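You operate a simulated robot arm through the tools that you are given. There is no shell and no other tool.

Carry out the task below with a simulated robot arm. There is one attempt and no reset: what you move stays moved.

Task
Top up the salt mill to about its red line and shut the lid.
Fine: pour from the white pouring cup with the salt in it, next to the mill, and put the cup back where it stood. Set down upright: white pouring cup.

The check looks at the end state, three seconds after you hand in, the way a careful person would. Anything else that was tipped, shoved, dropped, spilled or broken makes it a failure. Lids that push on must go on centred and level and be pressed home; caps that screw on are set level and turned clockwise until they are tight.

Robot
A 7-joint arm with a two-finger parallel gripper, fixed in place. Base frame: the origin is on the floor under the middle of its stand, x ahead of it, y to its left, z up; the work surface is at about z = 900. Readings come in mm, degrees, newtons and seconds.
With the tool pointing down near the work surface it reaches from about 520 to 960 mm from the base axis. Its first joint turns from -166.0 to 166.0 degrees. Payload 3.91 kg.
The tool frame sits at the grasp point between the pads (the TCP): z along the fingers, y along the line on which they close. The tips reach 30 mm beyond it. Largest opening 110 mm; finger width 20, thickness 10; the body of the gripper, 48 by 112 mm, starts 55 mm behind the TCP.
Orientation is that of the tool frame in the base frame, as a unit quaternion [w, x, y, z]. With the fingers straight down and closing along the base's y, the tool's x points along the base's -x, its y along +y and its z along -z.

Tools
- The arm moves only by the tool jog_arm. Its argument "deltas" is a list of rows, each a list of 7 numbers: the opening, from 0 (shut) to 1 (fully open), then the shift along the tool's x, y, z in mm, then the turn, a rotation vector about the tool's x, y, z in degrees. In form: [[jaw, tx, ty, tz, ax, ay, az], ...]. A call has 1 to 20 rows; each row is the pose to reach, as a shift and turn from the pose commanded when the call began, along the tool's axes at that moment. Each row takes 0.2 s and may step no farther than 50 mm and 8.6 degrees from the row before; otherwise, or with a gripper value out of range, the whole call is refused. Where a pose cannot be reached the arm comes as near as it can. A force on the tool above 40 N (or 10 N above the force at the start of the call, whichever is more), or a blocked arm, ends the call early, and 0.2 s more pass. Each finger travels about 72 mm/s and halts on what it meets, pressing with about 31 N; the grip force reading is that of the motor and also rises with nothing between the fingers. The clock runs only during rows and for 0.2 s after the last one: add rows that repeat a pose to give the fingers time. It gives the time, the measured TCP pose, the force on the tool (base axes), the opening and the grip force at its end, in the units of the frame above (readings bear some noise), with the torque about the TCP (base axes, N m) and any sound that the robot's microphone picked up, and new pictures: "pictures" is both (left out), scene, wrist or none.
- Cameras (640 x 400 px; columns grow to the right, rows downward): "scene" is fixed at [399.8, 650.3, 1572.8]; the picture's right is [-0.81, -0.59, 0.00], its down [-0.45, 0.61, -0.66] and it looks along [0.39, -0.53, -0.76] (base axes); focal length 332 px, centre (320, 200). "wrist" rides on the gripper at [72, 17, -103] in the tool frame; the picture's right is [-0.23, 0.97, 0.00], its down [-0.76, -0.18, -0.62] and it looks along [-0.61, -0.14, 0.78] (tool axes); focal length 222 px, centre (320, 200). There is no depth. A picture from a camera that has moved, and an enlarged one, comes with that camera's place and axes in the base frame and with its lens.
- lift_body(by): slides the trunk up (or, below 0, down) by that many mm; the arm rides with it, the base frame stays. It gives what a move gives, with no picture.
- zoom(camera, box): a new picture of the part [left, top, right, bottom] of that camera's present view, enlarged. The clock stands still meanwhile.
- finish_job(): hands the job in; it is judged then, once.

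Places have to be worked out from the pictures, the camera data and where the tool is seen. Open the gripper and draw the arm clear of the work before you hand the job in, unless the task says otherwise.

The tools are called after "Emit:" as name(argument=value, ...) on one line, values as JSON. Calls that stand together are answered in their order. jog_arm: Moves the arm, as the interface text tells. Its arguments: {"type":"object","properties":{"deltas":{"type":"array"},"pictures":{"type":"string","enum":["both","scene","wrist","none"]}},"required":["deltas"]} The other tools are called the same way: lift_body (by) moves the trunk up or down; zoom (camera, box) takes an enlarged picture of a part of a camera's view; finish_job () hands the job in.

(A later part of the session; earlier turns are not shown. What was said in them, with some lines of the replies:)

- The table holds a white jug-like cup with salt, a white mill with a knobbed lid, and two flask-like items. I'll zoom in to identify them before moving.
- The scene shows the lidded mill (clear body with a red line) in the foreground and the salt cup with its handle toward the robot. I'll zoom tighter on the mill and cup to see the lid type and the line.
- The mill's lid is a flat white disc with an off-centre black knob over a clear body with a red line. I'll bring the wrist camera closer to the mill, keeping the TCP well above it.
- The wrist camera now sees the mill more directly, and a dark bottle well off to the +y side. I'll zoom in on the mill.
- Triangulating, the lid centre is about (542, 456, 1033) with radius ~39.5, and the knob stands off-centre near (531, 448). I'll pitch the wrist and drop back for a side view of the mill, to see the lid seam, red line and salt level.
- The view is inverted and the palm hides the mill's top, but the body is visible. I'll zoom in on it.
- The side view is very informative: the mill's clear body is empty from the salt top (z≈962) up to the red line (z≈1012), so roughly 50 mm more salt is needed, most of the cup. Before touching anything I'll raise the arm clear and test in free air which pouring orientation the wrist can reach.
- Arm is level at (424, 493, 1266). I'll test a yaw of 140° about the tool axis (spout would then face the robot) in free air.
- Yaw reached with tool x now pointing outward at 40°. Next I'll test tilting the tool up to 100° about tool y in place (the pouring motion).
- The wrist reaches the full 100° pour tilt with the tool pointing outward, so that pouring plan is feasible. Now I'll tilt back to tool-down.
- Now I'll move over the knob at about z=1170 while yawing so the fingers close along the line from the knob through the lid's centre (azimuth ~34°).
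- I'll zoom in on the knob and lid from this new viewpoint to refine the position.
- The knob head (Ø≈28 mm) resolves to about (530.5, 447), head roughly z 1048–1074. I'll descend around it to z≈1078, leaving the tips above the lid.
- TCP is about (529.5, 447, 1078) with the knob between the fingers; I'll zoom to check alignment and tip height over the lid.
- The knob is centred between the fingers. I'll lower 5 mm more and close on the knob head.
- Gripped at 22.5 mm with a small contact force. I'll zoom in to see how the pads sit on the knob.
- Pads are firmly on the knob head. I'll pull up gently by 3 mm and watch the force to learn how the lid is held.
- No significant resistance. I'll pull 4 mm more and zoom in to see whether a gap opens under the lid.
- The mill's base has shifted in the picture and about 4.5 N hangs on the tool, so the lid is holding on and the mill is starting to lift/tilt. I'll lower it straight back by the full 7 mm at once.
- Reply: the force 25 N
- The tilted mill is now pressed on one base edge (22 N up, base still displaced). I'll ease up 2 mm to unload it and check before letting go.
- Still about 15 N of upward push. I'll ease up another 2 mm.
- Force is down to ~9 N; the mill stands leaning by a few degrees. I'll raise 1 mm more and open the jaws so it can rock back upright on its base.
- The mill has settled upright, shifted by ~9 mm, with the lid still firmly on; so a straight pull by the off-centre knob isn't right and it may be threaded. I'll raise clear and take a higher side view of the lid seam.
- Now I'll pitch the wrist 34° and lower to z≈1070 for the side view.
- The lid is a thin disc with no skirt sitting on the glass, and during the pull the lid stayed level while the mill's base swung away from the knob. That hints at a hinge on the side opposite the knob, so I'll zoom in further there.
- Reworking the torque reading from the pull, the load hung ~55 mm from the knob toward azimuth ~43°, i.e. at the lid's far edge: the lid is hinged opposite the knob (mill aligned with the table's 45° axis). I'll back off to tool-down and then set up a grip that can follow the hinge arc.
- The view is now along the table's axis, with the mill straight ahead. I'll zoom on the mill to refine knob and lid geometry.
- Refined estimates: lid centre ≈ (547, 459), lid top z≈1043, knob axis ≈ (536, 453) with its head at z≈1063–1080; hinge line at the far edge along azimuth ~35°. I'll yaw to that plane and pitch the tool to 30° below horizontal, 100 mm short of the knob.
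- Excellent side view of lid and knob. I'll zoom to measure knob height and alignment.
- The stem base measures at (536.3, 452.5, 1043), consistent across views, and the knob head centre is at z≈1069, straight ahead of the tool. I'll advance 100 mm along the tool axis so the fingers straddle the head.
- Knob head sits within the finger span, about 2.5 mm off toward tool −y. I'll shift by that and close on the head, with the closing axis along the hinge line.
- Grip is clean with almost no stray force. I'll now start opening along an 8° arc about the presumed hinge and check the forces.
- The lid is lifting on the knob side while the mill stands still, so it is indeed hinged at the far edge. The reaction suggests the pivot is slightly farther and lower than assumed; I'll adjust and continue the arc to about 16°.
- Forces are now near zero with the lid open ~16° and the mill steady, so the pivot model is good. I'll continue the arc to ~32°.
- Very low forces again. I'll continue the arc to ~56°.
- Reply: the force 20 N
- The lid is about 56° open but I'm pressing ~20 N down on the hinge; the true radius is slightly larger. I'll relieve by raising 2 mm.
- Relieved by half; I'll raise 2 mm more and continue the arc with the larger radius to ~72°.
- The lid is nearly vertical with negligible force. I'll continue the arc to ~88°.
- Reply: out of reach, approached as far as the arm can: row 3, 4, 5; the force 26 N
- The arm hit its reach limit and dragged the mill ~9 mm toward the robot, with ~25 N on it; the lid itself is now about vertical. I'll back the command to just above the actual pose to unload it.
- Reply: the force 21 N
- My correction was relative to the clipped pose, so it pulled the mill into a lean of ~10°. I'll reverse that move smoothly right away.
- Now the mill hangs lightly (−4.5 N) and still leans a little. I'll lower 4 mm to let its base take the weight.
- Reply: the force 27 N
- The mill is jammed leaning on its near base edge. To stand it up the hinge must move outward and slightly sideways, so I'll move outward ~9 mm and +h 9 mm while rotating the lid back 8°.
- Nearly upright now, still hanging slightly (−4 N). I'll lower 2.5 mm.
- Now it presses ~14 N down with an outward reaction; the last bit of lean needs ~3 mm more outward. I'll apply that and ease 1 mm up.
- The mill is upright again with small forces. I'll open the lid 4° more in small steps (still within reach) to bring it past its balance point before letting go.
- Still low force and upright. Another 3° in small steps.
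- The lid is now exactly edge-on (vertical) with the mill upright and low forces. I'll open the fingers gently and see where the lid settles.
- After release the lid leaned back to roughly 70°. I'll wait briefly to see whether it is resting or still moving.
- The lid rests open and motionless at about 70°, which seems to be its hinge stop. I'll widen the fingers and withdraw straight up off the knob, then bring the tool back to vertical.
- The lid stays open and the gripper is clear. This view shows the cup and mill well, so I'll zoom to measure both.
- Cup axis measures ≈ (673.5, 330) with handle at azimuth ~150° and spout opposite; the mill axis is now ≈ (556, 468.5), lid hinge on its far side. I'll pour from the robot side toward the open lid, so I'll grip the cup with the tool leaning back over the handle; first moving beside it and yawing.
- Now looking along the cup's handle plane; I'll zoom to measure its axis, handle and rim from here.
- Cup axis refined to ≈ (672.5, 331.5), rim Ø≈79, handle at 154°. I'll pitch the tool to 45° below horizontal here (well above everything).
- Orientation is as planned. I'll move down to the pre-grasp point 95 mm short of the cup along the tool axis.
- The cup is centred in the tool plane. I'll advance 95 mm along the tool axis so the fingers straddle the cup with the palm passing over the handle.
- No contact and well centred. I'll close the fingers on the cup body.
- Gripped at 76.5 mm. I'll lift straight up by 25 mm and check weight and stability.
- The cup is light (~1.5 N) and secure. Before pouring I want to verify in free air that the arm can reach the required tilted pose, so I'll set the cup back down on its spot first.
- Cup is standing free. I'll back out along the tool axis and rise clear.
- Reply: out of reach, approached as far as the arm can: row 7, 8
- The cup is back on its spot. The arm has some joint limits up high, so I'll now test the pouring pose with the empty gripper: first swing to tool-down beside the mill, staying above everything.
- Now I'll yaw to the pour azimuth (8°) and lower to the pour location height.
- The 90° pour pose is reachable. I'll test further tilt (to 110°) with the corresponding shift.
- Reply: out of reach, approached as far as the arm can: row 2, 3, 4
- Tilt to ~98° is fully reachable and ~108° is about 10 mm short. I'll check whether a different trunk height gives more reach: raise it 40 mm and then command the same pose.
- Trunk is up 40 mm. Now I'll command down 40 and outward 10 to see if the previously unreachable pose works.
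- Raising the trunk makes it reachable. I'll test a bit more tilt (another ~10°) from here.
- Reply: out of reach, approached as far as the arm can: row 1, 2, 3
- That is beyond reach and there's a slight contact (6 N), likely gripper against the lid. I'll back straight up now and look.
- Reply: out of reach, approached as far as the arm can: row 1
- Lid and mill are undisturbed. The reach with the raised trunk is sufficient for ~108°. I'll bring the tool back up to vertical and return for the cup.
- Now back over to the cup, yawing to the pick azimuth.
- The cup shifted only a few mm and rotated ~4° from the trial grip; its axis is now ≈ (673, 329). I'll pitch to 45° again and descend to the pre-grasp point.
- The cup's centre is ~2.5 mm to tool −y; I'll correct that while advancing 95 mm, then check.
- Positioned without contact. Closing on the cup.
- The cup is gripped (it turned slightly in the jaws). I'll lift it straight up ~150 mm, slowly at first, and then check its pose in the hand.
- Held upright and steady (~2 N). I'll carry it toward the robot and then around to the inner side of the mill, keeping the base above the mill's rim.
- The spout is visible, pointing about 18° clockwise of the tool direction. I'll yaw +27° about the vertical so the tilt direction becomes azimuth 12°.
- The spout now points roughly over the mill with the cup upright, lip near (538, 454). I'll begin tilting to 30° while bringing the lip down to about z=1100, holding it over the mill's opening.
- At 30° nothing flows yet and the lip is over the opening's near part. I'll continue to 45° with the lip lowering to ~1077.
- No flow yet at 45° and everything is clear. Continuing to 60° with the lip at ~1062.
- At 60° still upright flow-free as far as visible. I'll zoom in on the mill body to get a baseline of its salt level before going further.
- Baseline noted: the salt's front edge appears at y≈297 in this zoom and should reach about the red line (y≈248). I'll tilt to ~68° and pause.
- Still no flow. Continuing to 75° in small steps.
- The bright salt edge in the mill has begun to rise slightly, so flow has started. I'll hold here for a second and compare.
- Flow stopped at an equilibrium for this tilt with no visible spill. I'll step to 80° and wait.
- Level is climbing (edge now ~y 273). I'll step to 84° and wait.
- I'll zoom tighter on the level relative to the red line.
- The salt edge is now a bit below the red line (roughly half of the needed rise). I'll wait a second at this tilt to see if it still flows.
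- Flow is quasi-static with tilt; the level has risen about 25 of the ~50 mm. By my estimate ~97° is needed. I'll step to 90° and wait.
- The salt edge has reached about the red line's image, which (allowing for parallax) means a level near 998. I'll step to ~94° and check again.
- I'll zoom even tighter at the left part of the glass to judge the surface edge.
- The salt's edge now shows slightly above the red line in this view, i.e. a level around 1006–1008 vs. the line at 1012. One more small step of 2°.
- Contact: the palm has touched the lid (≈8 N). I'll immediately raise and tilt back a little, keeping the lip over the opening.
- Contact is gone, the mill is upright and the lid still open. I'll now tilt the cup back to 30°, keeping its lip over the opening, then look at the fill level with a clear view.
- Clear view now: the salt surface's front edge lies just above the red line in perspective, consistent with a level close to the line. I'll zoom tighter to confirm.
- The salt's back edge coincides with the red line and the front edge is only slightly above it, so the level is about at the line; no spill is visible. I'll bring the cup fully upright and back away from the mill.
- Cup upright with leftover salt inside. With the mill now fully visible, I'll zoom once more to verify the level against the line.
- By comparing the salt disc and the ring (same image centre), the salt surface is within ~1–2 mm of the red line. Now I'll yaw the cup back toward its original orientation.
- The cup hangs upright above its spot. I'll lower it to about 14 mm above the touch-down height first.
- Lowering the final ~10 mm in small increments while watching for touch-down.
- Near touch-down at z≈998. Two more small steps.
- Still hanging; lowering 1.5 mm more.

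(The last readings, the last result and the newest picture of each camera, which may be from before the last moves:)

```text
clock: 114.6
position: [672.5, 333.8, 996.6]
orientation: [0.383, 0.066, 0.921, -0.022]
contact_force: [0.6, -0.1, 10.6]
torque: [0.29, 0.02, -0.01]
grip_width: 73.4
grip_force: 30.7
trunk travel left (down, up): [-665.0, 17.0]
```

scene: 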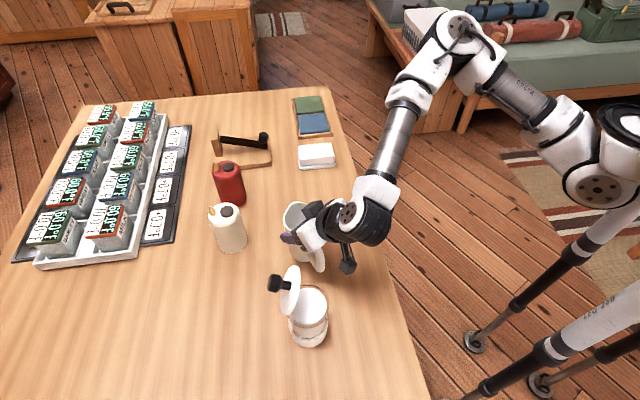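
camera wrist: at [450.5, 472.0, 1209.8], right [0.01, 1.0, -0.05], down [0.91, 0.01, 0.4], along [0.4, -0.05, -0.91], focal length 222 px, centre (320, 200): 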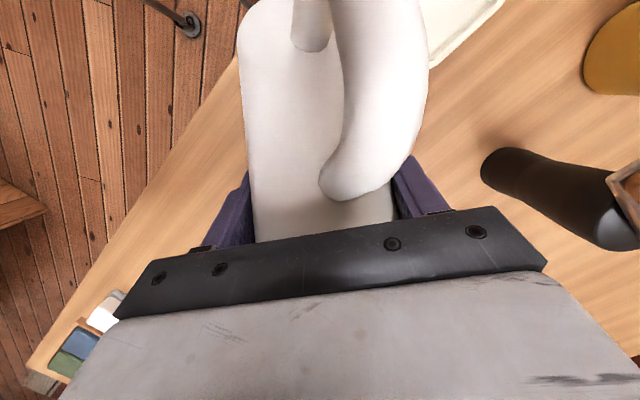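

Touch-down confirmed (+10 N). I'll ease back 1 mm and open the fingers gently.

Emit:
jog_arm(deltas=[[0.5, -0.6, 0, -0.6, 0, 0, 0], [0.5, -0.6, 0, -0.6, 0, 0, 0], [0.68, -0.6, 0, -0.6, 0, 0, 0], [0.72, -0.6, 0, -0.6, 0, 0, 0], [0.8, -0.6, 0, -0.6, 0, 0, 0], [0.9, -0.6, 0, -0.6, 0, 0, 0], [1, -0.6, 0, -0.6, 0, 0, 0], [1, -0.6, 0, -0.6, 0, 0, 0]], pictures="none")

Emit:
zoom(camera="wrist", box=[200, 40, 460, 240])

Emit:
zoom(camera="scene", box=[250, 180, 410, 340])

```text
clock: 116.4
position: [671.8, 333.0, 994.4]
orientation: [0.381, 0.066, 0.922, -0.023]
contact_force: [-0.1, 0.8, 0.1]
torque: [0.03, 0.01, 0.0]
grip_width: 110.0
grip_force: 0.1
trunk travel left (down, up): [-665.0, 17.0]
```

```text
2.00 times, centred on (330, 140) of wrist
camera zoom: at [550.7, 366.8, 1016.8], right [0.29, 0.94, 0.17], down [0.07, -0.2, 0.98], along [0.95, -0.28, -0.13], focal length 444 px, centre (300, 320)
```

zoom: 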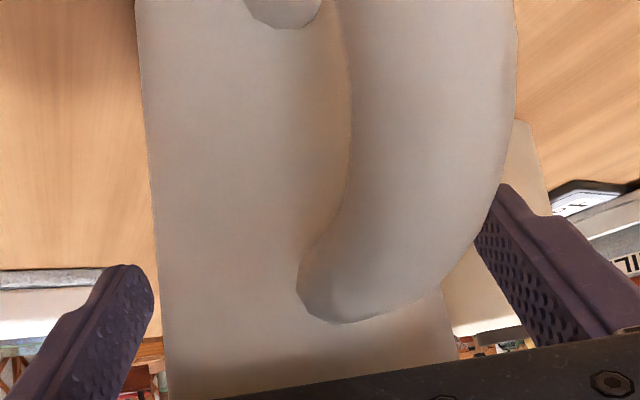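

```text
2.50 times, centred on (330, 260) of scene
camera zoom: at [399.8, 650.3, 1572.8], right [-0.81, -0.59, 0.0], down [-0.45, 0.61, -0.66], along [0.39, -0.53, -0.76], focal length 830 px, centre (295, 50)
```

zoom: 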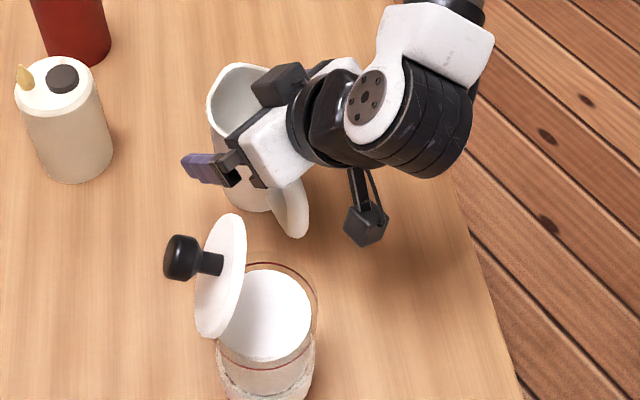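

Released and clear. I'll back out along the tool axis and rise.

Emit:
jog_arm(deltas=[[1, 0, 0, -25, 0, 0, 0], [1, 0, 0, -55, 0, 0, 0], [1, 0, 0, -90, 0, 0, 0], [1, -15, 0, -115, 0, 8, 0], [1, -30, 0, -130, 0, 16, 0], [1, -45, 0, -145, 0, 24, 0], [1, -60, 0, -155, 0, 32, 0], [1, -70, 0, -160, 0, 40, 0], [1, -75, 0, -160, 0, 45, 0], [1, -75, 0, -160, 0, 45, 0]], pictures="both")

Emit:
zoom(camera="scene", box=[250, 180, 410, 340])

```text
clock: 118.6
position: [611.5, 339.7, 1161.5]
orientation: [-0.002, 0.069, 0.998, 0.004]
contact_force: [-0.2, -0.4, 1.1]
torque: [0.0, 0.0, 0.03]
grip_width: 109.8
grip_force: 0.0
trunk travel left (down, up): [-665.0, 17.0]
camera wrist: at [542.6, 365.6, 1264.7], right [0.36, 0.93, 0.01], down [0.73, -0.29, 0.62], along [0.58, -0.22, -0.79], focal length 222 px, centre (320, 200)
```

scene: 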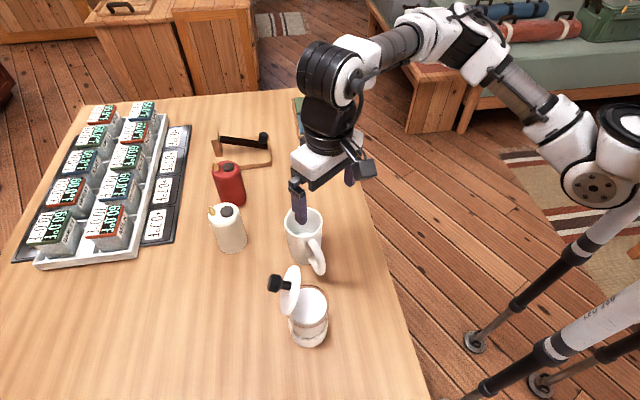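
wrist: 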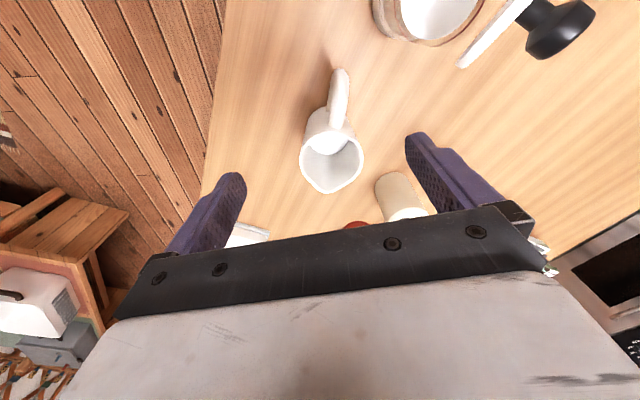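

```text
2.50 times, centred on (330, 260) of scene
camera zoom: at [399.8, 650.3, 1572.8], right [-0.81, -0.59, 0.0], down [-0.45, 0.61, -0.66], along [0.39, -0.53, -0.76], focal length 830 px, centre (295, 50)
```

zoom: 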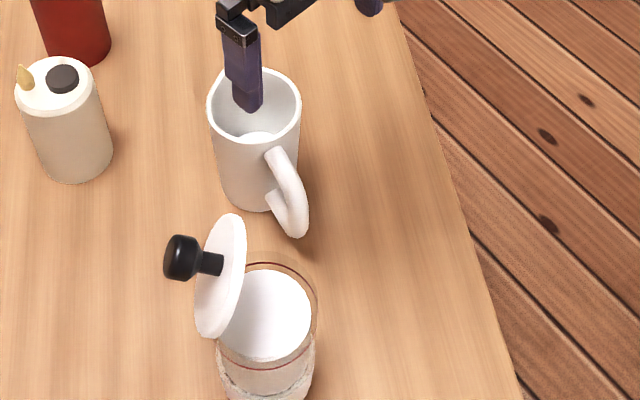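

The cup stands upright back at its spot and the mill is filled. Next, shutting the lid: I'll go around above to the outer side of the lid with the fingers closed and the palm's thin side facing it.

Emit:
jog_arm(deltas=[[0.7, 0.7, 20, -20, 0, 0, -7], [0.4, 1.4, 52, -23.5, 0, 0, -15], [0.1, 2.2, 90, -23.5, 0, 0, -22], [0, 3, 125, -23.5, 0, 0, -29], [0, 3.6, 157, -23.5, 0, 0, -37], [0, 4.3, 185.5, -23.5, 0, 0, -44], [0, 4.3, 185.5, -23.5, 0, 0, -44]], pictures="both")

Emit:
zoom(camera="scene", box=[230, 200, 370, 350])

Emit:
zoom(camera="wrist", box=[220, 0, 420, 170])

```text
clock: 120.2
position: [633.7, 523.1, 1187.7]
orientation: [0.001, -0.31, 0.951, 0.004]
contact_force: [0.3, -0.5, -0.5]
torque: [0.01, 0.02, -0.02]
grip_width: 0.0
grip_force: 31.4
trunk travel left (down, up): [-665.0, 17.0]
camera wrist: at [564.9, 493.8, 1290.0], right [-0.39, 0.92, 0.01], down [0.72, 0.3, 0.63], along [0.57, 0.25, -0.78], focal length 222 px, centre (320, 200)
```

scene: 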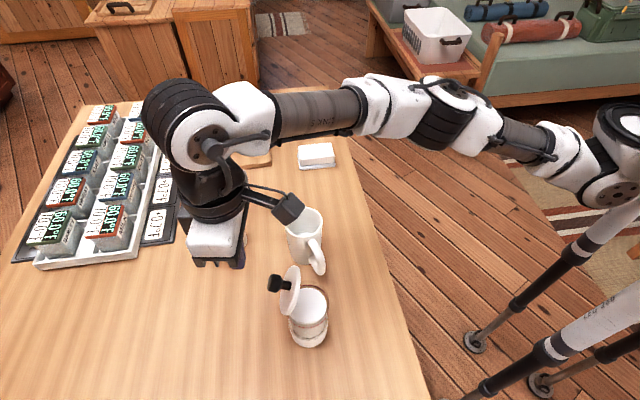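
wrist: 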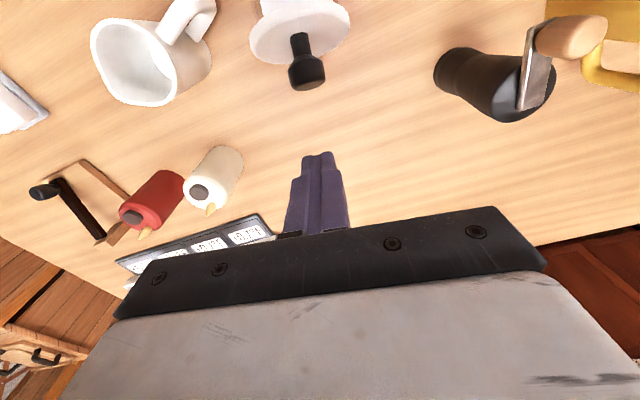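

```text
2.67 times, centred on (300, 275) of scene
camera zoom: at [399.8, 650.3, 1572.8], right [-0.81, -0.59, 0.0], down [-0.45, 0.61, -0.66], along [0.39, -0.53, -0.76], focal length 886 px, centre (373, 0)
```

zoom: 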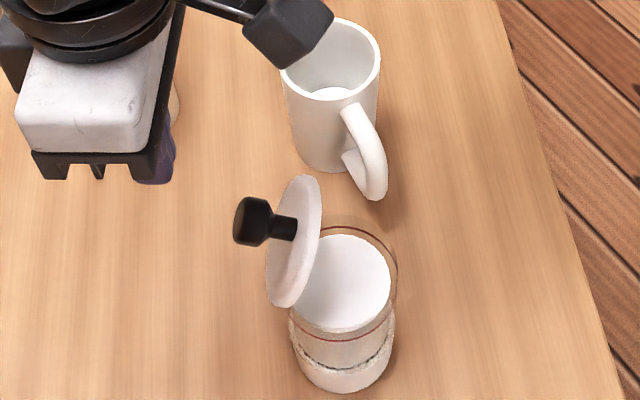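

```text
2.35 times, centred on (320, 85) of wrist
camera zoom: at [564.9, 493.8, 1290.0], right [-0.39, 0.92, 0.01], down [0.72, 0.3, 0.63], along [0.57, 0.25, -0.78], focal length 523 px, centre (320, 471)
```

zoom: 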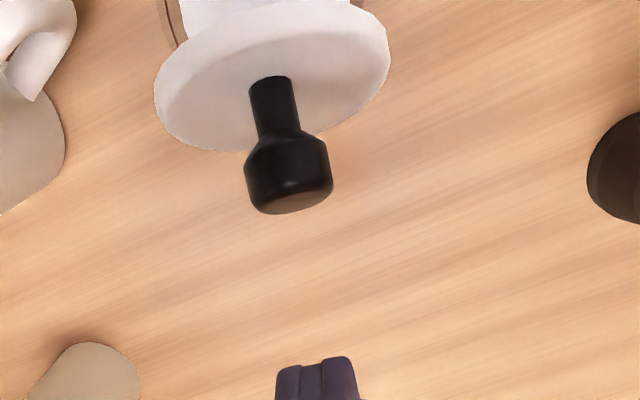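

The knob's end is at about (603, 502, 1100), straight inward of the closed fingers. I'll descend so the tips are at z≈1088, about 27 mm outside the knob.

Emit:
jog_arm(deltas=[[0, 0, 1.5, 35, 0, 0, 0], [0, 0, 1.5, 69, 0, 0, 0], [0, 10, 1.5, 69, 0, 0, 0], [0, 17, 1.5, 69, 0, 0, 0], [0, 17, 1.5, 69, 0, 0, 0]], pictures="none")

Emit:
zoom(camera="scene", box=[230, 200, 370, 350])

Emit:
zoom(camera="wrist", box=[220, 0, 420, 220])

```text
clock: 121.4
position: [619.4, 515.9, 1117.3]
orientation: [0.002, -0.309, 0.951, 0.005]
contact_force: [0.2, -0.6, -0.1]
torque: [-0.02, 0.01, 0.0]
grip_width: 0.1
grip_force: 31.1
trunk travel left (down, up): [-665.0, 17.0]
```

```text
2.67 times, centred on (300, 275) of scene
camera zoom: at [399.8, 650.3, 1572.8], right [-0.81, -0.59, 0.0], down [-0.45, 0.61, -0.66], along [0.39, -0.53, -0.76], focal length 886 px, centre (373, 0)
```

zoom: 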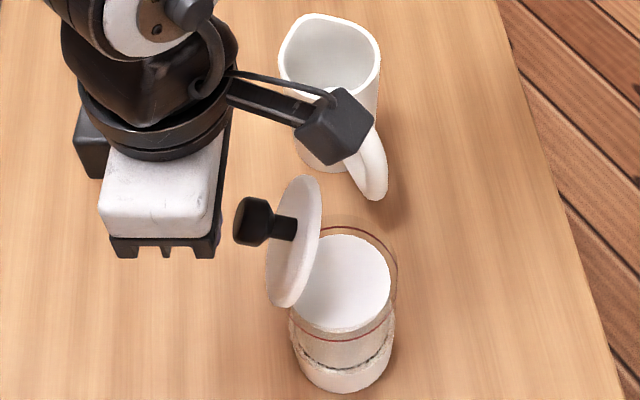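

```text
1.82 times, centred on (320, 110) of wrist
camera zoom: at [550.5, 486.4, 1219.8], right [-0.39, 0.92, 0.01], down [0.72, 0.3, 0.63], along [0.57, 0.25, -0.78], focal length 404 px, centre (320, 364)
```

zoom: 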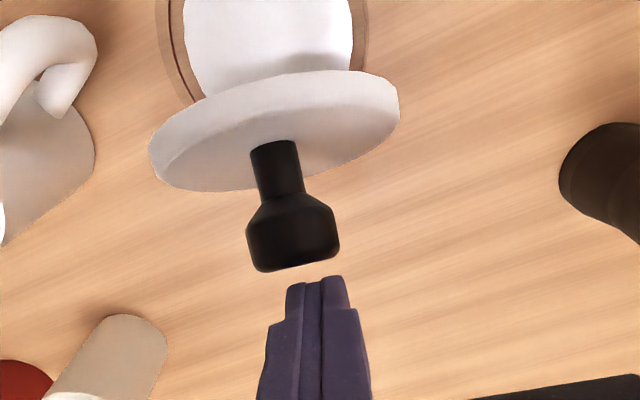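

Fingers are just outside the knob, ~4 mm to one side. I'll shift over and push inward slowly 24 mm.

Emit:
jog_arm(deltas=[[0, 3, -4, 0, 0, 0, 0], [0, 6, -4, 0, 0, 0, 0], [0, 9, -4, 0, 0, 0, 0], [0, 12, -4, 0, 0, 0, 0], [0, 15, -4, 0, 0, 0, 0], [0, 18, -4, 0, 0, 0, 0], [0, 21, -4, 0, 0, 0, 0], [0, 24, -4, 0, 0, 0, 0]], pictures="none")

Emit:
zoom(camera="scene", box=[230, 200, 370, 350])

Emit:
zoom(camera="wrist", box=[220, 0, 420, 220])

```text
clock: 123.2
position: [602.3, 498.7, 1118.2]
orientation: [0.001, -0.309, 0.951, 0.004]
contact_force: [0.2, -0.2, 0.7]
torque: [0.02, -0.03, 0.02]
grip_width: 0.1
grip_force: 30.9
trunk travel left (down, up): [-665.0, 17.0]
```

```text
2.67 times, centred on (300, 275) of scene
camera zoom: at [399.8, 650.3, 1572.8], right [-0.81, -0.59, 0.0], down [-0.45, 0.61, -0.66], along [0.39, -0.53, -0.76], focal length 886 px, centre (373, 0)
```

zoom: 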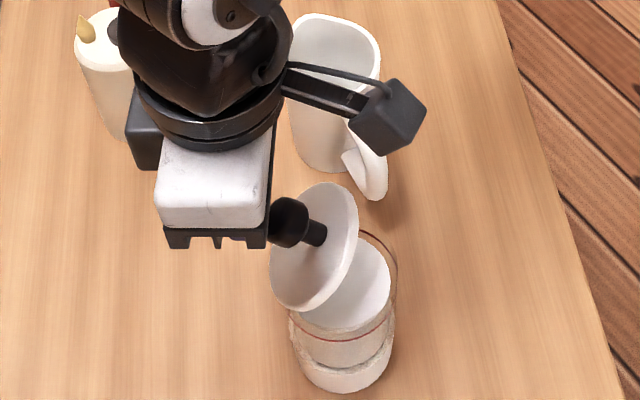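

```text
1.82 times, centred on (320, 110) of wrist
camera zoom: at [533.7, 468.7, 1220.5], right [-0.39, 0.92, 0.01], down [0.72, 0.3, 0.63], along [0.57, 0.25, -0.78], focal length 404 px, centre (320, 364)
```

zoom: 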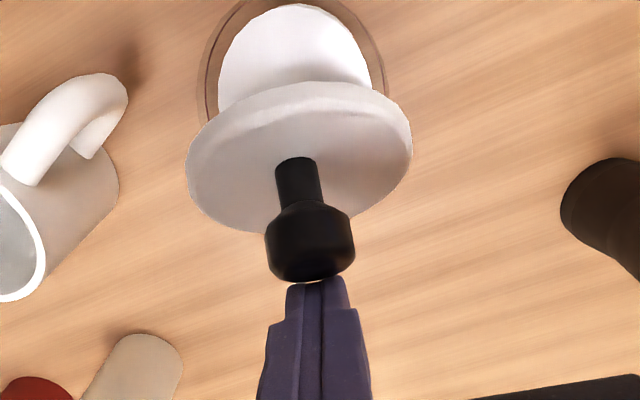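

The lid is closing smoothly with almost no force. I'll keep pushing inward.

Emit:
jog_arm(deltas=[[0, 3, 0, 0, 0, 0, 0], [0, 6, 0, 0, 0, 0, 0], [0, 9, 0, 0, 0, 0, 0], [0, 12, 0, 0, 0, 0, 0], [0, 15, 0, 0, 0, 0, 0], [0, 18, 0, 0, 0, 0, 0], [0, 21, 0, 0, 0, 0, 0], [0, 24, 0, 0, 0, 0, 0]], pictures="none")

Emit:
zoom(camera="scene", box=[230, 200, 370, 350])

Emit:
zoom(camera="wrist", box=[220, 0, 420, 220])

```text
clock: 125.0
position: [583.3, 484.5, 1117.6]
orientation: [0.001, -0.309, 0.951, 0.004]
contact_force: [-0.3, -0.2, -0.8]
torque: [-0.01, -0.03, 0.03]
grip_width: 0.1
grip_force: 30.8
trunk travel left (down, up): [-665.0, 17.0]
```

```text
2.67 times, centred on (300, 275) of scene
camera zoom: at [399.8, 650.3, 1572.8], right [-0.81, -0.59, 0.0], down [-0.45, 0.61, -0.66], along [0.39, -0.53, -0.76], focal length 886 px, centre (373, 0)
```

zoom: 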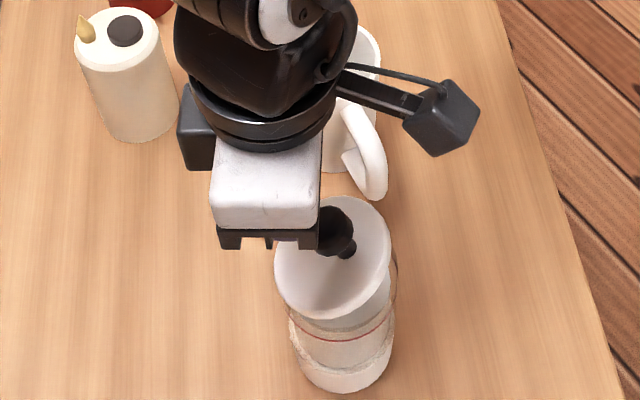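

```text
1.82 times, centred on (320, 110) of wrist
camera zoom: at [513.7, 454.3, 1220.1], right [-0.39, 0.92, 0.01], down [0.72, 0.3, 0.63], along [0.57, 0.25, -0.78], focal length 404 px, centre (320, 364)
```

zoom: 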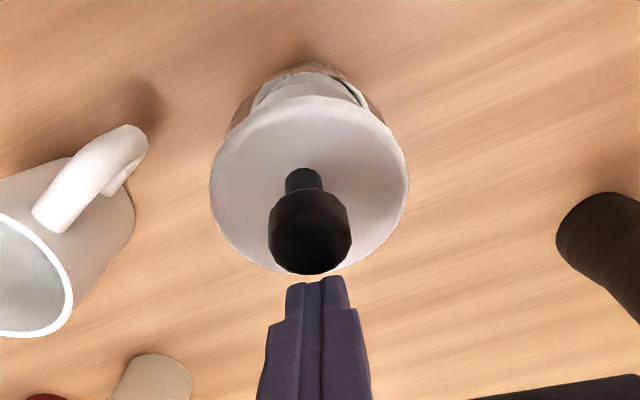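

Lid is down to ~20°. Continuing inward another 24 mm.

Emit:
jog_arm(deltas=[[0, 3, 0, 0, 0, 0, 0], [0, 6, 0, 0, 0, 0, 0], [0, 9, 0, 0, 0, 0, 0], [0, 12, 0, 0, 0, 0, 0], [0, 15, 0, 0, 0, 0, 0], [0, 18, 0, 0, 0, 0, 0], [0, 21, 0, 0, 0, 0, 0], [0, 24, 0, 0, 0, 0, 0]], pictures="none")

Emit:
zoom(camera="scene", box=[230, 200, 370, 350])

Emit:
zoom(camera="wrist", box=[220, 0, 420, 220])

```text
clock: 126.8
position: [562.6, 471.0, 1117.9]
orientation: [0.001, -0.31, 0.951, 0.005]
contact_force: [1.2, -0.9, 1.0]
torque: [-0.01, -0.02, 0.0]
grip_width: 0.0
grip_force: 31.2
trunk travel left (down, up): [-665.0, 17.0]
```

```text
2.67 times, centred on (300, 275) of scene
camera zoom: at [399.8, 650.3, 1572.8], right [-0.81, -0.59, 0.0], down [-0.45, 0.61, -0.66], along [0.39, -0.53, -0.76], focal length 886 px, centre (373, 0)
```

zoom: 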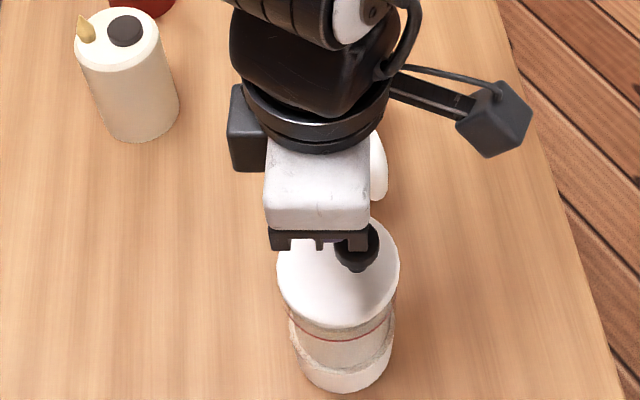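

```text
1.82 times, centred on (320, 110) of wrist
camera zoom: at [494.0, 440.8, 1220.2], right [-0.39, 0.92, 0.01], down [0.72, 0.3, 0.63], along [0.57, 0.25, -0.78], focal length 404 px, centre (320, 364)
```

zoom: 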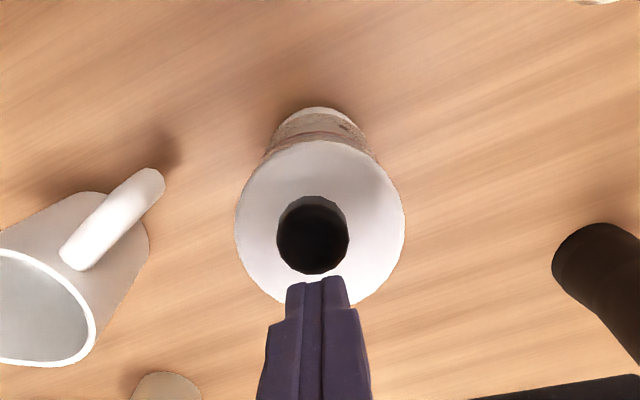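

Lid nearly closed with no disturbance. I'll lift 10 mm, move over the knob's centre, and come down to just above it.

Emit:
jog_arm(deltas=[[0, 0, 0, -10, 0, 0, 0], [0, 10, 0.5, -10, 0, 0, 0], [0, 19, 1, -10, 0, 0, 0], [0, 19, 1, -4, 0, 0, 0], [0, 19, 1, 0, 0, 0, 0], [0, 19, 1, 0, 0, 0, 0]], pictures="none")

Emit:
zoom(camera="wrist", box=[220, 0, 420, 220])

Emit:
zoom(camera="scene", box=[230, 200, 370, 350])

```text
clock: 128.2
position: [548.5, 459.7, 1116.9]
orientation: [0.001, -0.309, 0.951, 0.005]
contact_force: [-1.0, -0.1, -0.3]
torque: [-0.02, -0.01, -0.03]
grip_width: 0.0
grip_force: 31.1
trunk travel left (down, up): [-665.0, 17.0]
```

```text
1.82 times, centred on (320, 110) of wrist
camera zoom: at [479.1, 430.1, 1219.4], right [-0.39, 0.92, 0.01], down [0.72, 0.3, 0.63], along [0.57, 0.25, -0.78], focal length 404 px, centre (320, 364)
```

zoom: 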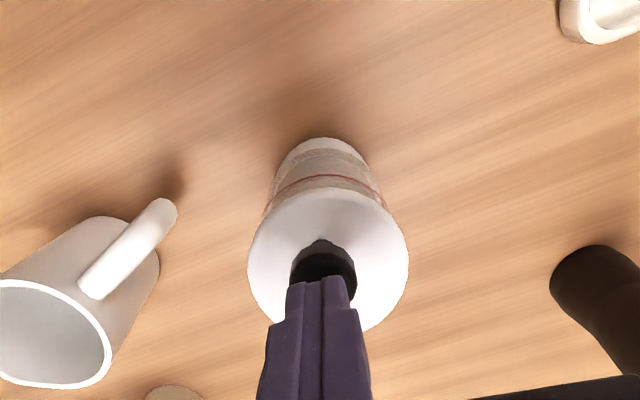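

```text
2.67 times, centred on (300, 275) of scene
camera zoom: at [399.8, 650.3, 1572.8], right [-0.81, -0.59, 0.0], down [-0.45, 0.61, -0.66], along [0.39, -0.53, -0.76], focal length 886 px, centre (373, 0)
```

zoom: 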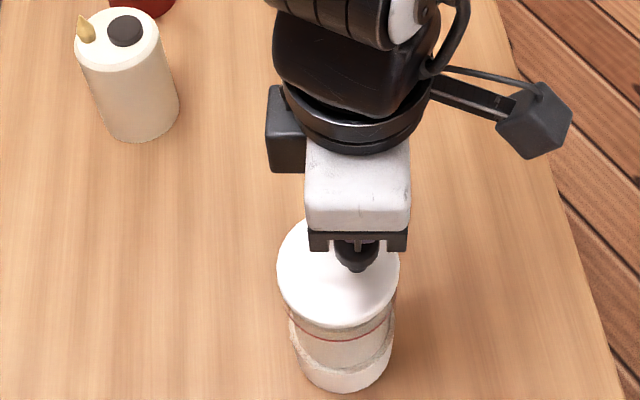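

Fingertips are above the knob. I'll press down in small steps.

Emit:
jog_arm(deltas=[[0, 1, 0, 2, 0, 0, 0], [0, 1, 0, 4, 0, 0, 0], [0, 1, 0, 6, 0, 0, 0], [0, 1, 0, 6, 0, 0, 0]], pictures="none")

```text
clock: 129.2
position: [546.0, 459.2, 1112.2]
orientation: [0.001, -0.309, 0.951, 0.004]
contact_force: [0.1, 0.5, 0.3]
torque: [0.02, -0.04, -0.03]
grip_width: 0.0
grip_force: 31.1
trunk travel left (down, up): [-665.0, 17.0]
```

Emit:
jog_arm(deltas=[[0, 0, 0, 1.5, 0, 0, 0], [0, 0, 0, 3, 0, 0, 0], [0, 0, 0, 4, 0, 0, 0], [0, 0, 0, 4, 0, 0, 0]], pictures="none")

```text
clock: 130.2
position: [546.4, 459.8, 1108.2]
orientation: [0.001, -0.31, 0.951, 0.004]
contact_force: [0.3, 0.6, 0.2]
torque: [0.02, 0.01, -0.01]
grip_width: 0.3
grip_force: 31.0
trunk travel left (down, up): [-665.0, 17.0]
```

No contact yet with tips at ~1078; I'll keep lowering in small steps.

Emit:
jog_arm(deltas=[[0, 0, 0, 1, 0, 0, 0], [0, 0, 0, 2, 0, 0, 0], [0, 0, 0, 3, 0, 0, 0], [0, 0, 0, 3, 0, 0, 0]], pictures="none")

Emit:
zoom(camera="wrist", box=[250, 60, 400, 200])

Emit:
zoom(camera="scene", box=[270, 270, 350, 350])

```text
clock: 131.2
position: [546.6, 460.5, 1106.4]
orientation: [0.003, -0.309, 0.951, 0.005]
contact_force: [3.2, 0.5, 16.8]
torque: [0.01, -0.16, -0.03]
grip_width: 0.0
grip_force: 31.8
trunk travel left (down, up): [-665.0, 17.0]
```

```text
2.86 times, centred on (325, 130) of wrist
camera zoom: at [477.1, 429.3, 1208.8], right [-0.39, 0.92, 0.01], down [0.72, 0.3, 0.63], along [0.58, 0.25, -0.78], focal length 635 px, centre (306, 400)
```

zoom: 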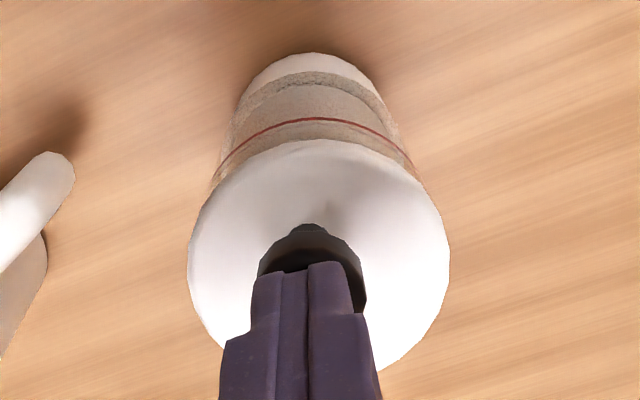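

```text
5.00 times, centred on (310, 310) of scene
camera zoom: at [399.8, 650.3, 1572.8], right [-0.81, -0.59, 0.0], down [-0.45, 0.61, -0.66], along [0.39, -0.53, -0.76], focal length 1660 px, centre (370, -350)
```

zoom: 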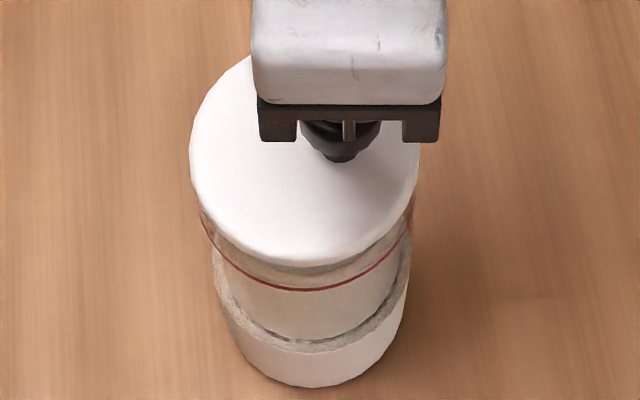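

Pressed on the knob with ~17 N at z≈1076, matching the fully closed knob height. I'll raise off and inspect the closed lid.

Emit:
jog_arm(deltas=[[0, 0, 0, -10, 0, 0, 0], [0, 0, 0, -40, 0, 0, 0], [0, 20, 0, -80, 0, 0, 0], [0, 50, 0, -100, 0, 0, 0], [0, 85, 0, -110, 0, 0, 0], [0, 120, 0, -110, 0, 0, 0], [0, 120, 0, -110, 0, 0, 0]], pictures="both")

Emit:
zoom(camera="scene", box=[280, 270, 345, 350])

Emit:
zoom(camera="wrist", box=[260, 100, 400, 230])

```text
clock: 132.8
position: [448.8, 389.8, 1213.6]
orientation: [0.001, -0.309, 0.951, 0.005]
contact_force: [-0.7, -1.1, -0.1]
torque: [0.04, -0.03, -0.03]
grip_width: 0.1
grip_force: 31.8
trunk travel left (down, up): [-665.0, 17.0]
camera wrist: at [380.3, 360.6, 1316.2], right [-0.39, 0.92, 0.01], down [0.72, 0.3, 0.63], along [0.57, 0.25, -0.78], focal length 222 px, centre (320, 200)
```

scene: 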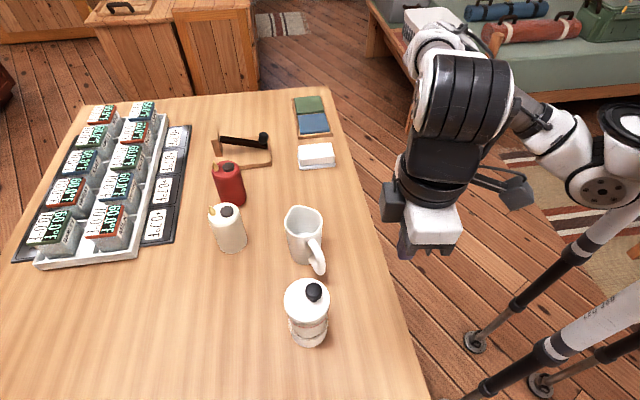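
wrist: 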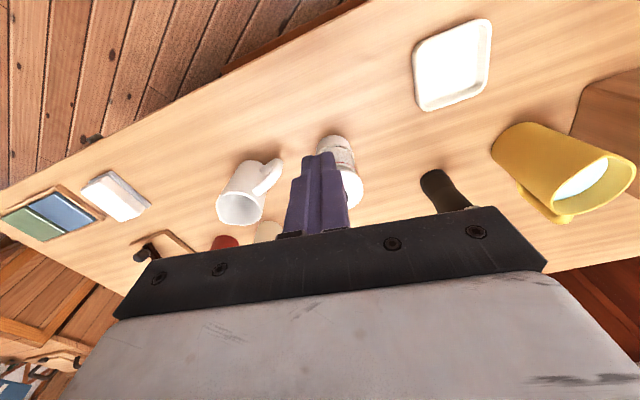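

```text
5.00 times, centred on (312, 310) of scene
camera zoom: at [399.8, 650.3, 1572.8], right [-0.81, -0.59, 0.0], down [-0.45, 0.61, -0.66], along [0.39, -0.53, -0.76], focal length 1660 px, centre (358, -350)
```

zoom: 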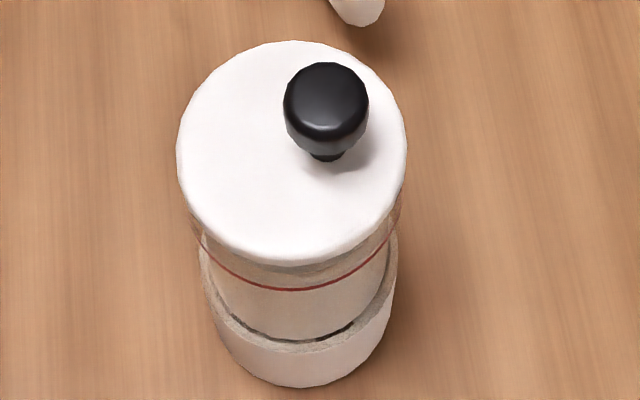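

```text
3.08 times, centred on (330, 165) of wrist
camera zoom: at [380.3, 360.6, 1316.2], right [-0.39, 0.92, 0.01], down [0.72, 0.3, 0.63], along [0.57, 0.25, -0.78], focal length 684 px, centre (289, 308)
```

zoom: 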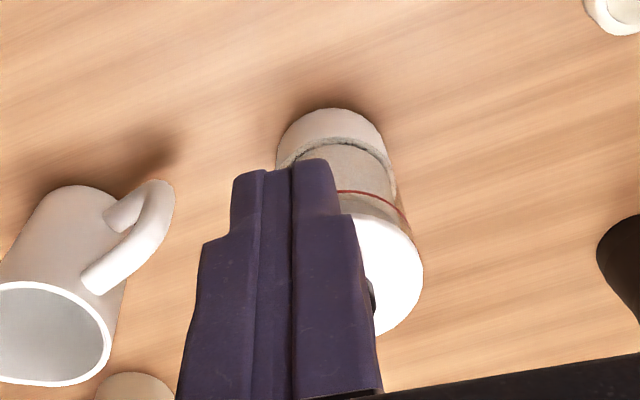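

Lid looks closed. I'll check closely for any gap and compare levels on both sides, and also check the table for spills.

Emit:
zoom(camera="scene", box=[292, 300, 332, 334])

Emit:
zoom(camera="scene", box=[240, 200, 400, 380])

```text
11.76 times, centred on (312, 317) of scene
camera zoom: at [399.8, 650.3, 1572.8], right [-0.81, -0.59, 0.0], down [-0.45, 0.61, -0.66], along [0.39, -0.53, -0.76], focal length 3907 px, centre (414, -1176)
```

zoom: 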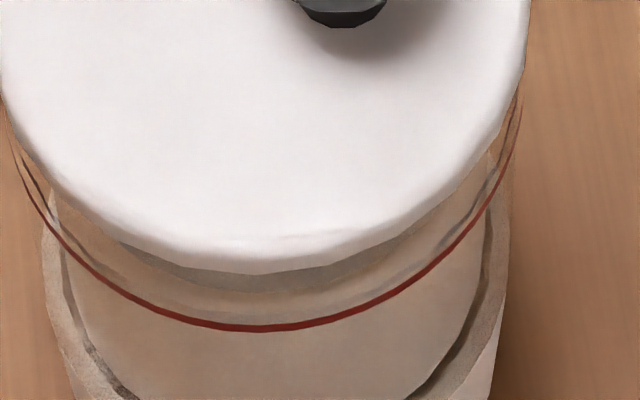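

```text
2.22 times, centred on (320, 290) of scene
camera zoom: at [399.8, 650.3, 1572.8], right [-0.81, -0.59, 0.0], down [-0.45, 0.61, -0.66], along [0.39, -0.53, -0.76], focal length 738 px, centre (320, 0)
```

zoom: 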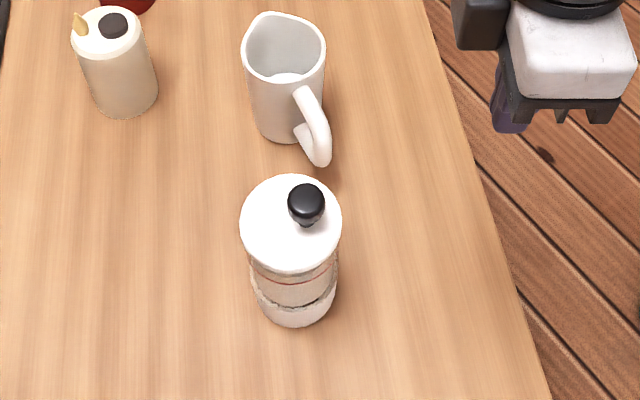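

Everything looks tidy: no spilled salt, cup in place. For certainty I'll take the side view of the lid seam again from the robot side.

Emit:
jog_arm(deltas=[[0.2, 0, 0, 20, 0, -8, 0], [0.4, 0, 0, 40, 0, -16, 0], [0.6, 0, 0, 60, 0, -24, 0], [0.7, 0, 0, 75, 0, -32, 0], [0.7, 0, 0, 85, 0, -40, 0], [0.7, 0, 0, 90, 0, -48, 0], [0.7, 0, 0, 90, 0, -54, 0], [0.7, 0, 0, 90, 0, -54, 0]], pictures="wrist")

Emit:
zoom(camera="wrist", box=[250, 0, 390, 160])

```text
clock: 134.6
position: [448.7, 387.3, 1124.0]
orientation: [0.434, -0.274, 0.846, 0.145]
contact_force: [-0.2, -0.2, -0.2]
torque: [-0.03, 0.02, 0.01]
grip_width: 76.9
grip_force: 0.1
trunk travel left (down, up): [-665.0, 17.0]
camera wrist: at [336.9, 327.8, 1125.3], right [-0.47, 0.86, 0.19], down [0.06, -0.19, 0.98], along [0.88, 0.47, 0.04], focal length 222 px, centre (320, 200)
```

wrist: 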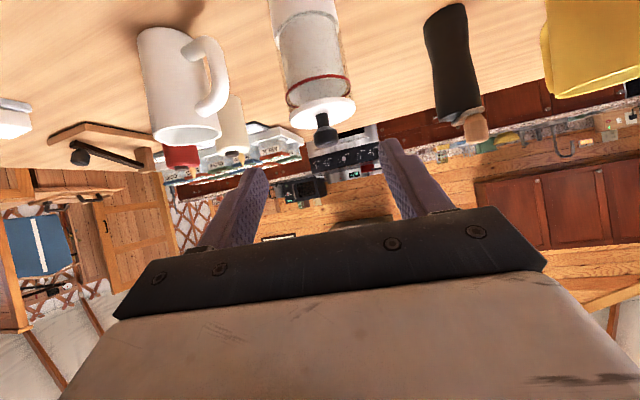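

```text
2.50 times, centred on (320, 80) of wrist
camera zoom: at [336.9, 327.8, 1125.3], right [-0.47, 0.86, 0.19], down [0.06, -0.19, 0.98], along [0.88, 0.47, 0.04], focal length 555 px, centre (320, 500)
```

zoom: 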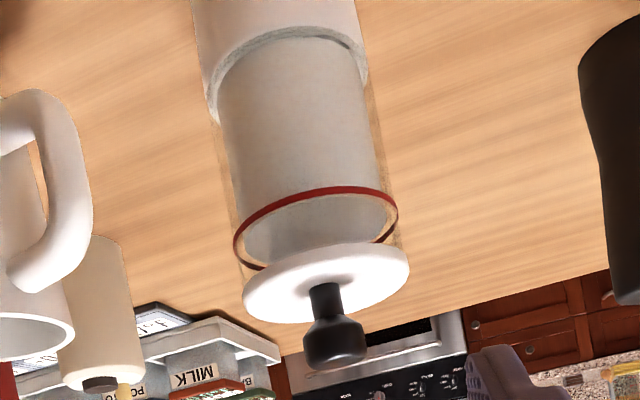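

The side view shows the salt column reaching the red line and the lid sitting on the glass. One closer zoom on the seam.

Emit:
zoom(camera="wrist", box=[290, 60, 366, 130])

```text
5.71 times, centred on (328, 95) of wrist
camera zoom: at [336.9, 327.8, 1125.3], right [-0.47, 0.86, 0.19], down [0.06, -0.19, 0.98], along [0.88, 0.47, 0.04], focal length 1269 px, centre (274, 800)
```

zoom: 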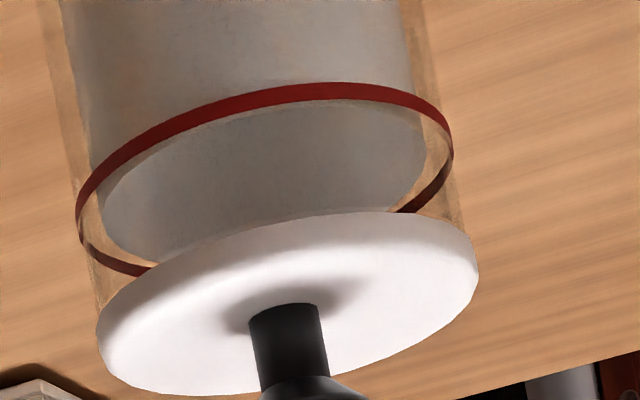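

The salt surface lies at the red line and the lid seam height matches the original closed geometry (lid edge ~22 mm above the line, same as at the start). I'll withdraw the arm up and away with the gripper open.

Emit:
jog_arm(deltas=[[0.8, -12, 0, -15, 0, 8, 0], [1, -25, 0, -30, 0, 16, 0], [1, -38, 0, -45, 0, 24, 0], [1, -50, 0, -60, 0, 32, 0], [1, -62, 0, -70, 0, 40, 0], [1, -73, 0, -80, 0, 48, 0], [1, -80, 0, -90, 0, 54, 0], [1, -80, 0, -90, 0, 54, 0]], pictures="both")

Emit:
zoom(camera="scene", box=[230, 190, 400, 370])

```text
clock: 136.4
position: [428.5, 371.2, 1242.3]
orientation: [0.001, -0.31, 0.951, 0.004]
contact_force: [0.5, 0.4, -0.4]
torque: [0.0, 0.03, 0.02]
grip_width: 109.7
grip_force: 0.0
trunk travel left (down, up): [-665.0, 17.0]
camera wrist: at [359.6, 341.6, 1344.1], right [-0.39, 0.92, 0.01], down [0.72, 0.3, 0.62], along [0.57, 0.25, -0.78], focal length 222 px, centre (320, 200)
```

scene: 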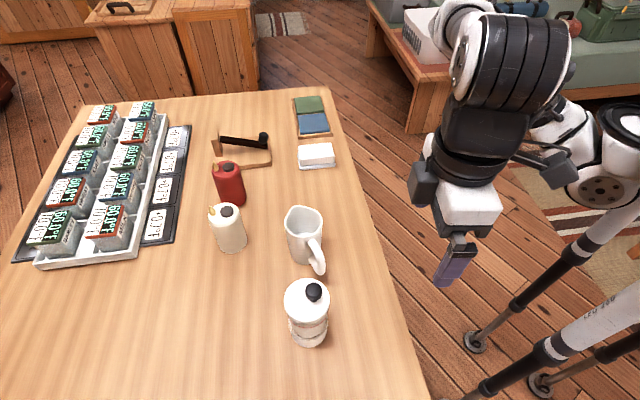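
wrist: 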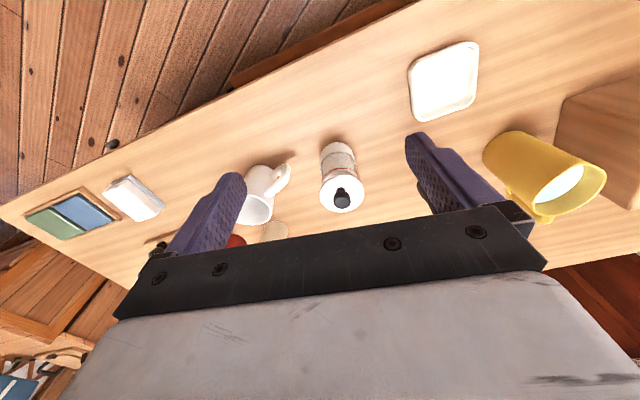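

```text
2.22 times, centred on (315, 280) of scene
camera zoom: at [399.8, 650.3, 1572.8], right [-0.81, -0.59, 0.0], down [-0.45, 0.61, -0.66], along [0.39, -0.53, -0.76], focal length 738 px, centre (331, 22)
```

zoom: 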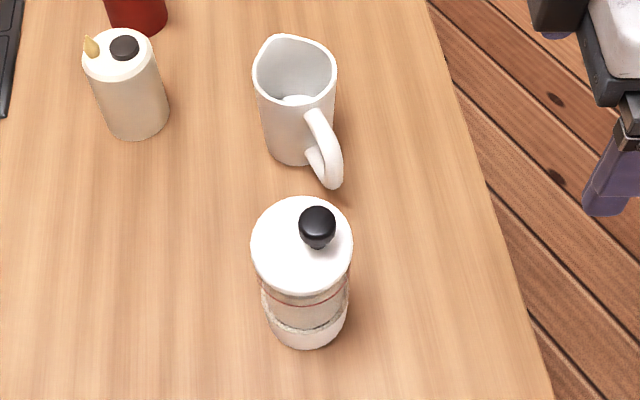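

All checks look good: the mill is filled to its red line with the lid shut, the cup is upright at its place, nothing else moved, and the arm is clear with the gripper open. Handing in.

Emit:
finish_job()

```text
The job is handed in.
```

I topped up the mill to its red line, shut the lid, and stood the cup back upright at its spot, then handed the job in. I haven't had a result back from the check.

- **Salt level:** in the last side view the salt surface sits within about 1–2 mm of the red line.
- **Lid:** it is hinged, on the side away from the robot. I pushed it closed and pressed on the knob with about 17 N; the seam is the same height as before I opened it.
- **Cup:** it stands within about 5 mm of where it stood. It still holds some salt.
- **Spills:** I saw no salt on the table, and the other items look untouched.

**Mill moved:** the mill stands upright but is about 2 cm further from the robot than at the start. It shifted and leaned up to about 10° before it was filled, because I first tried to lift the lid straight off and later ran the arm to its reach limit. While I was pouring, the gripper also touched the open lid for a moment. I left the mill where it is rather than risk tilting it again.

The trunk is 40 mm higher than at the start, because the pour needed the extra reach.
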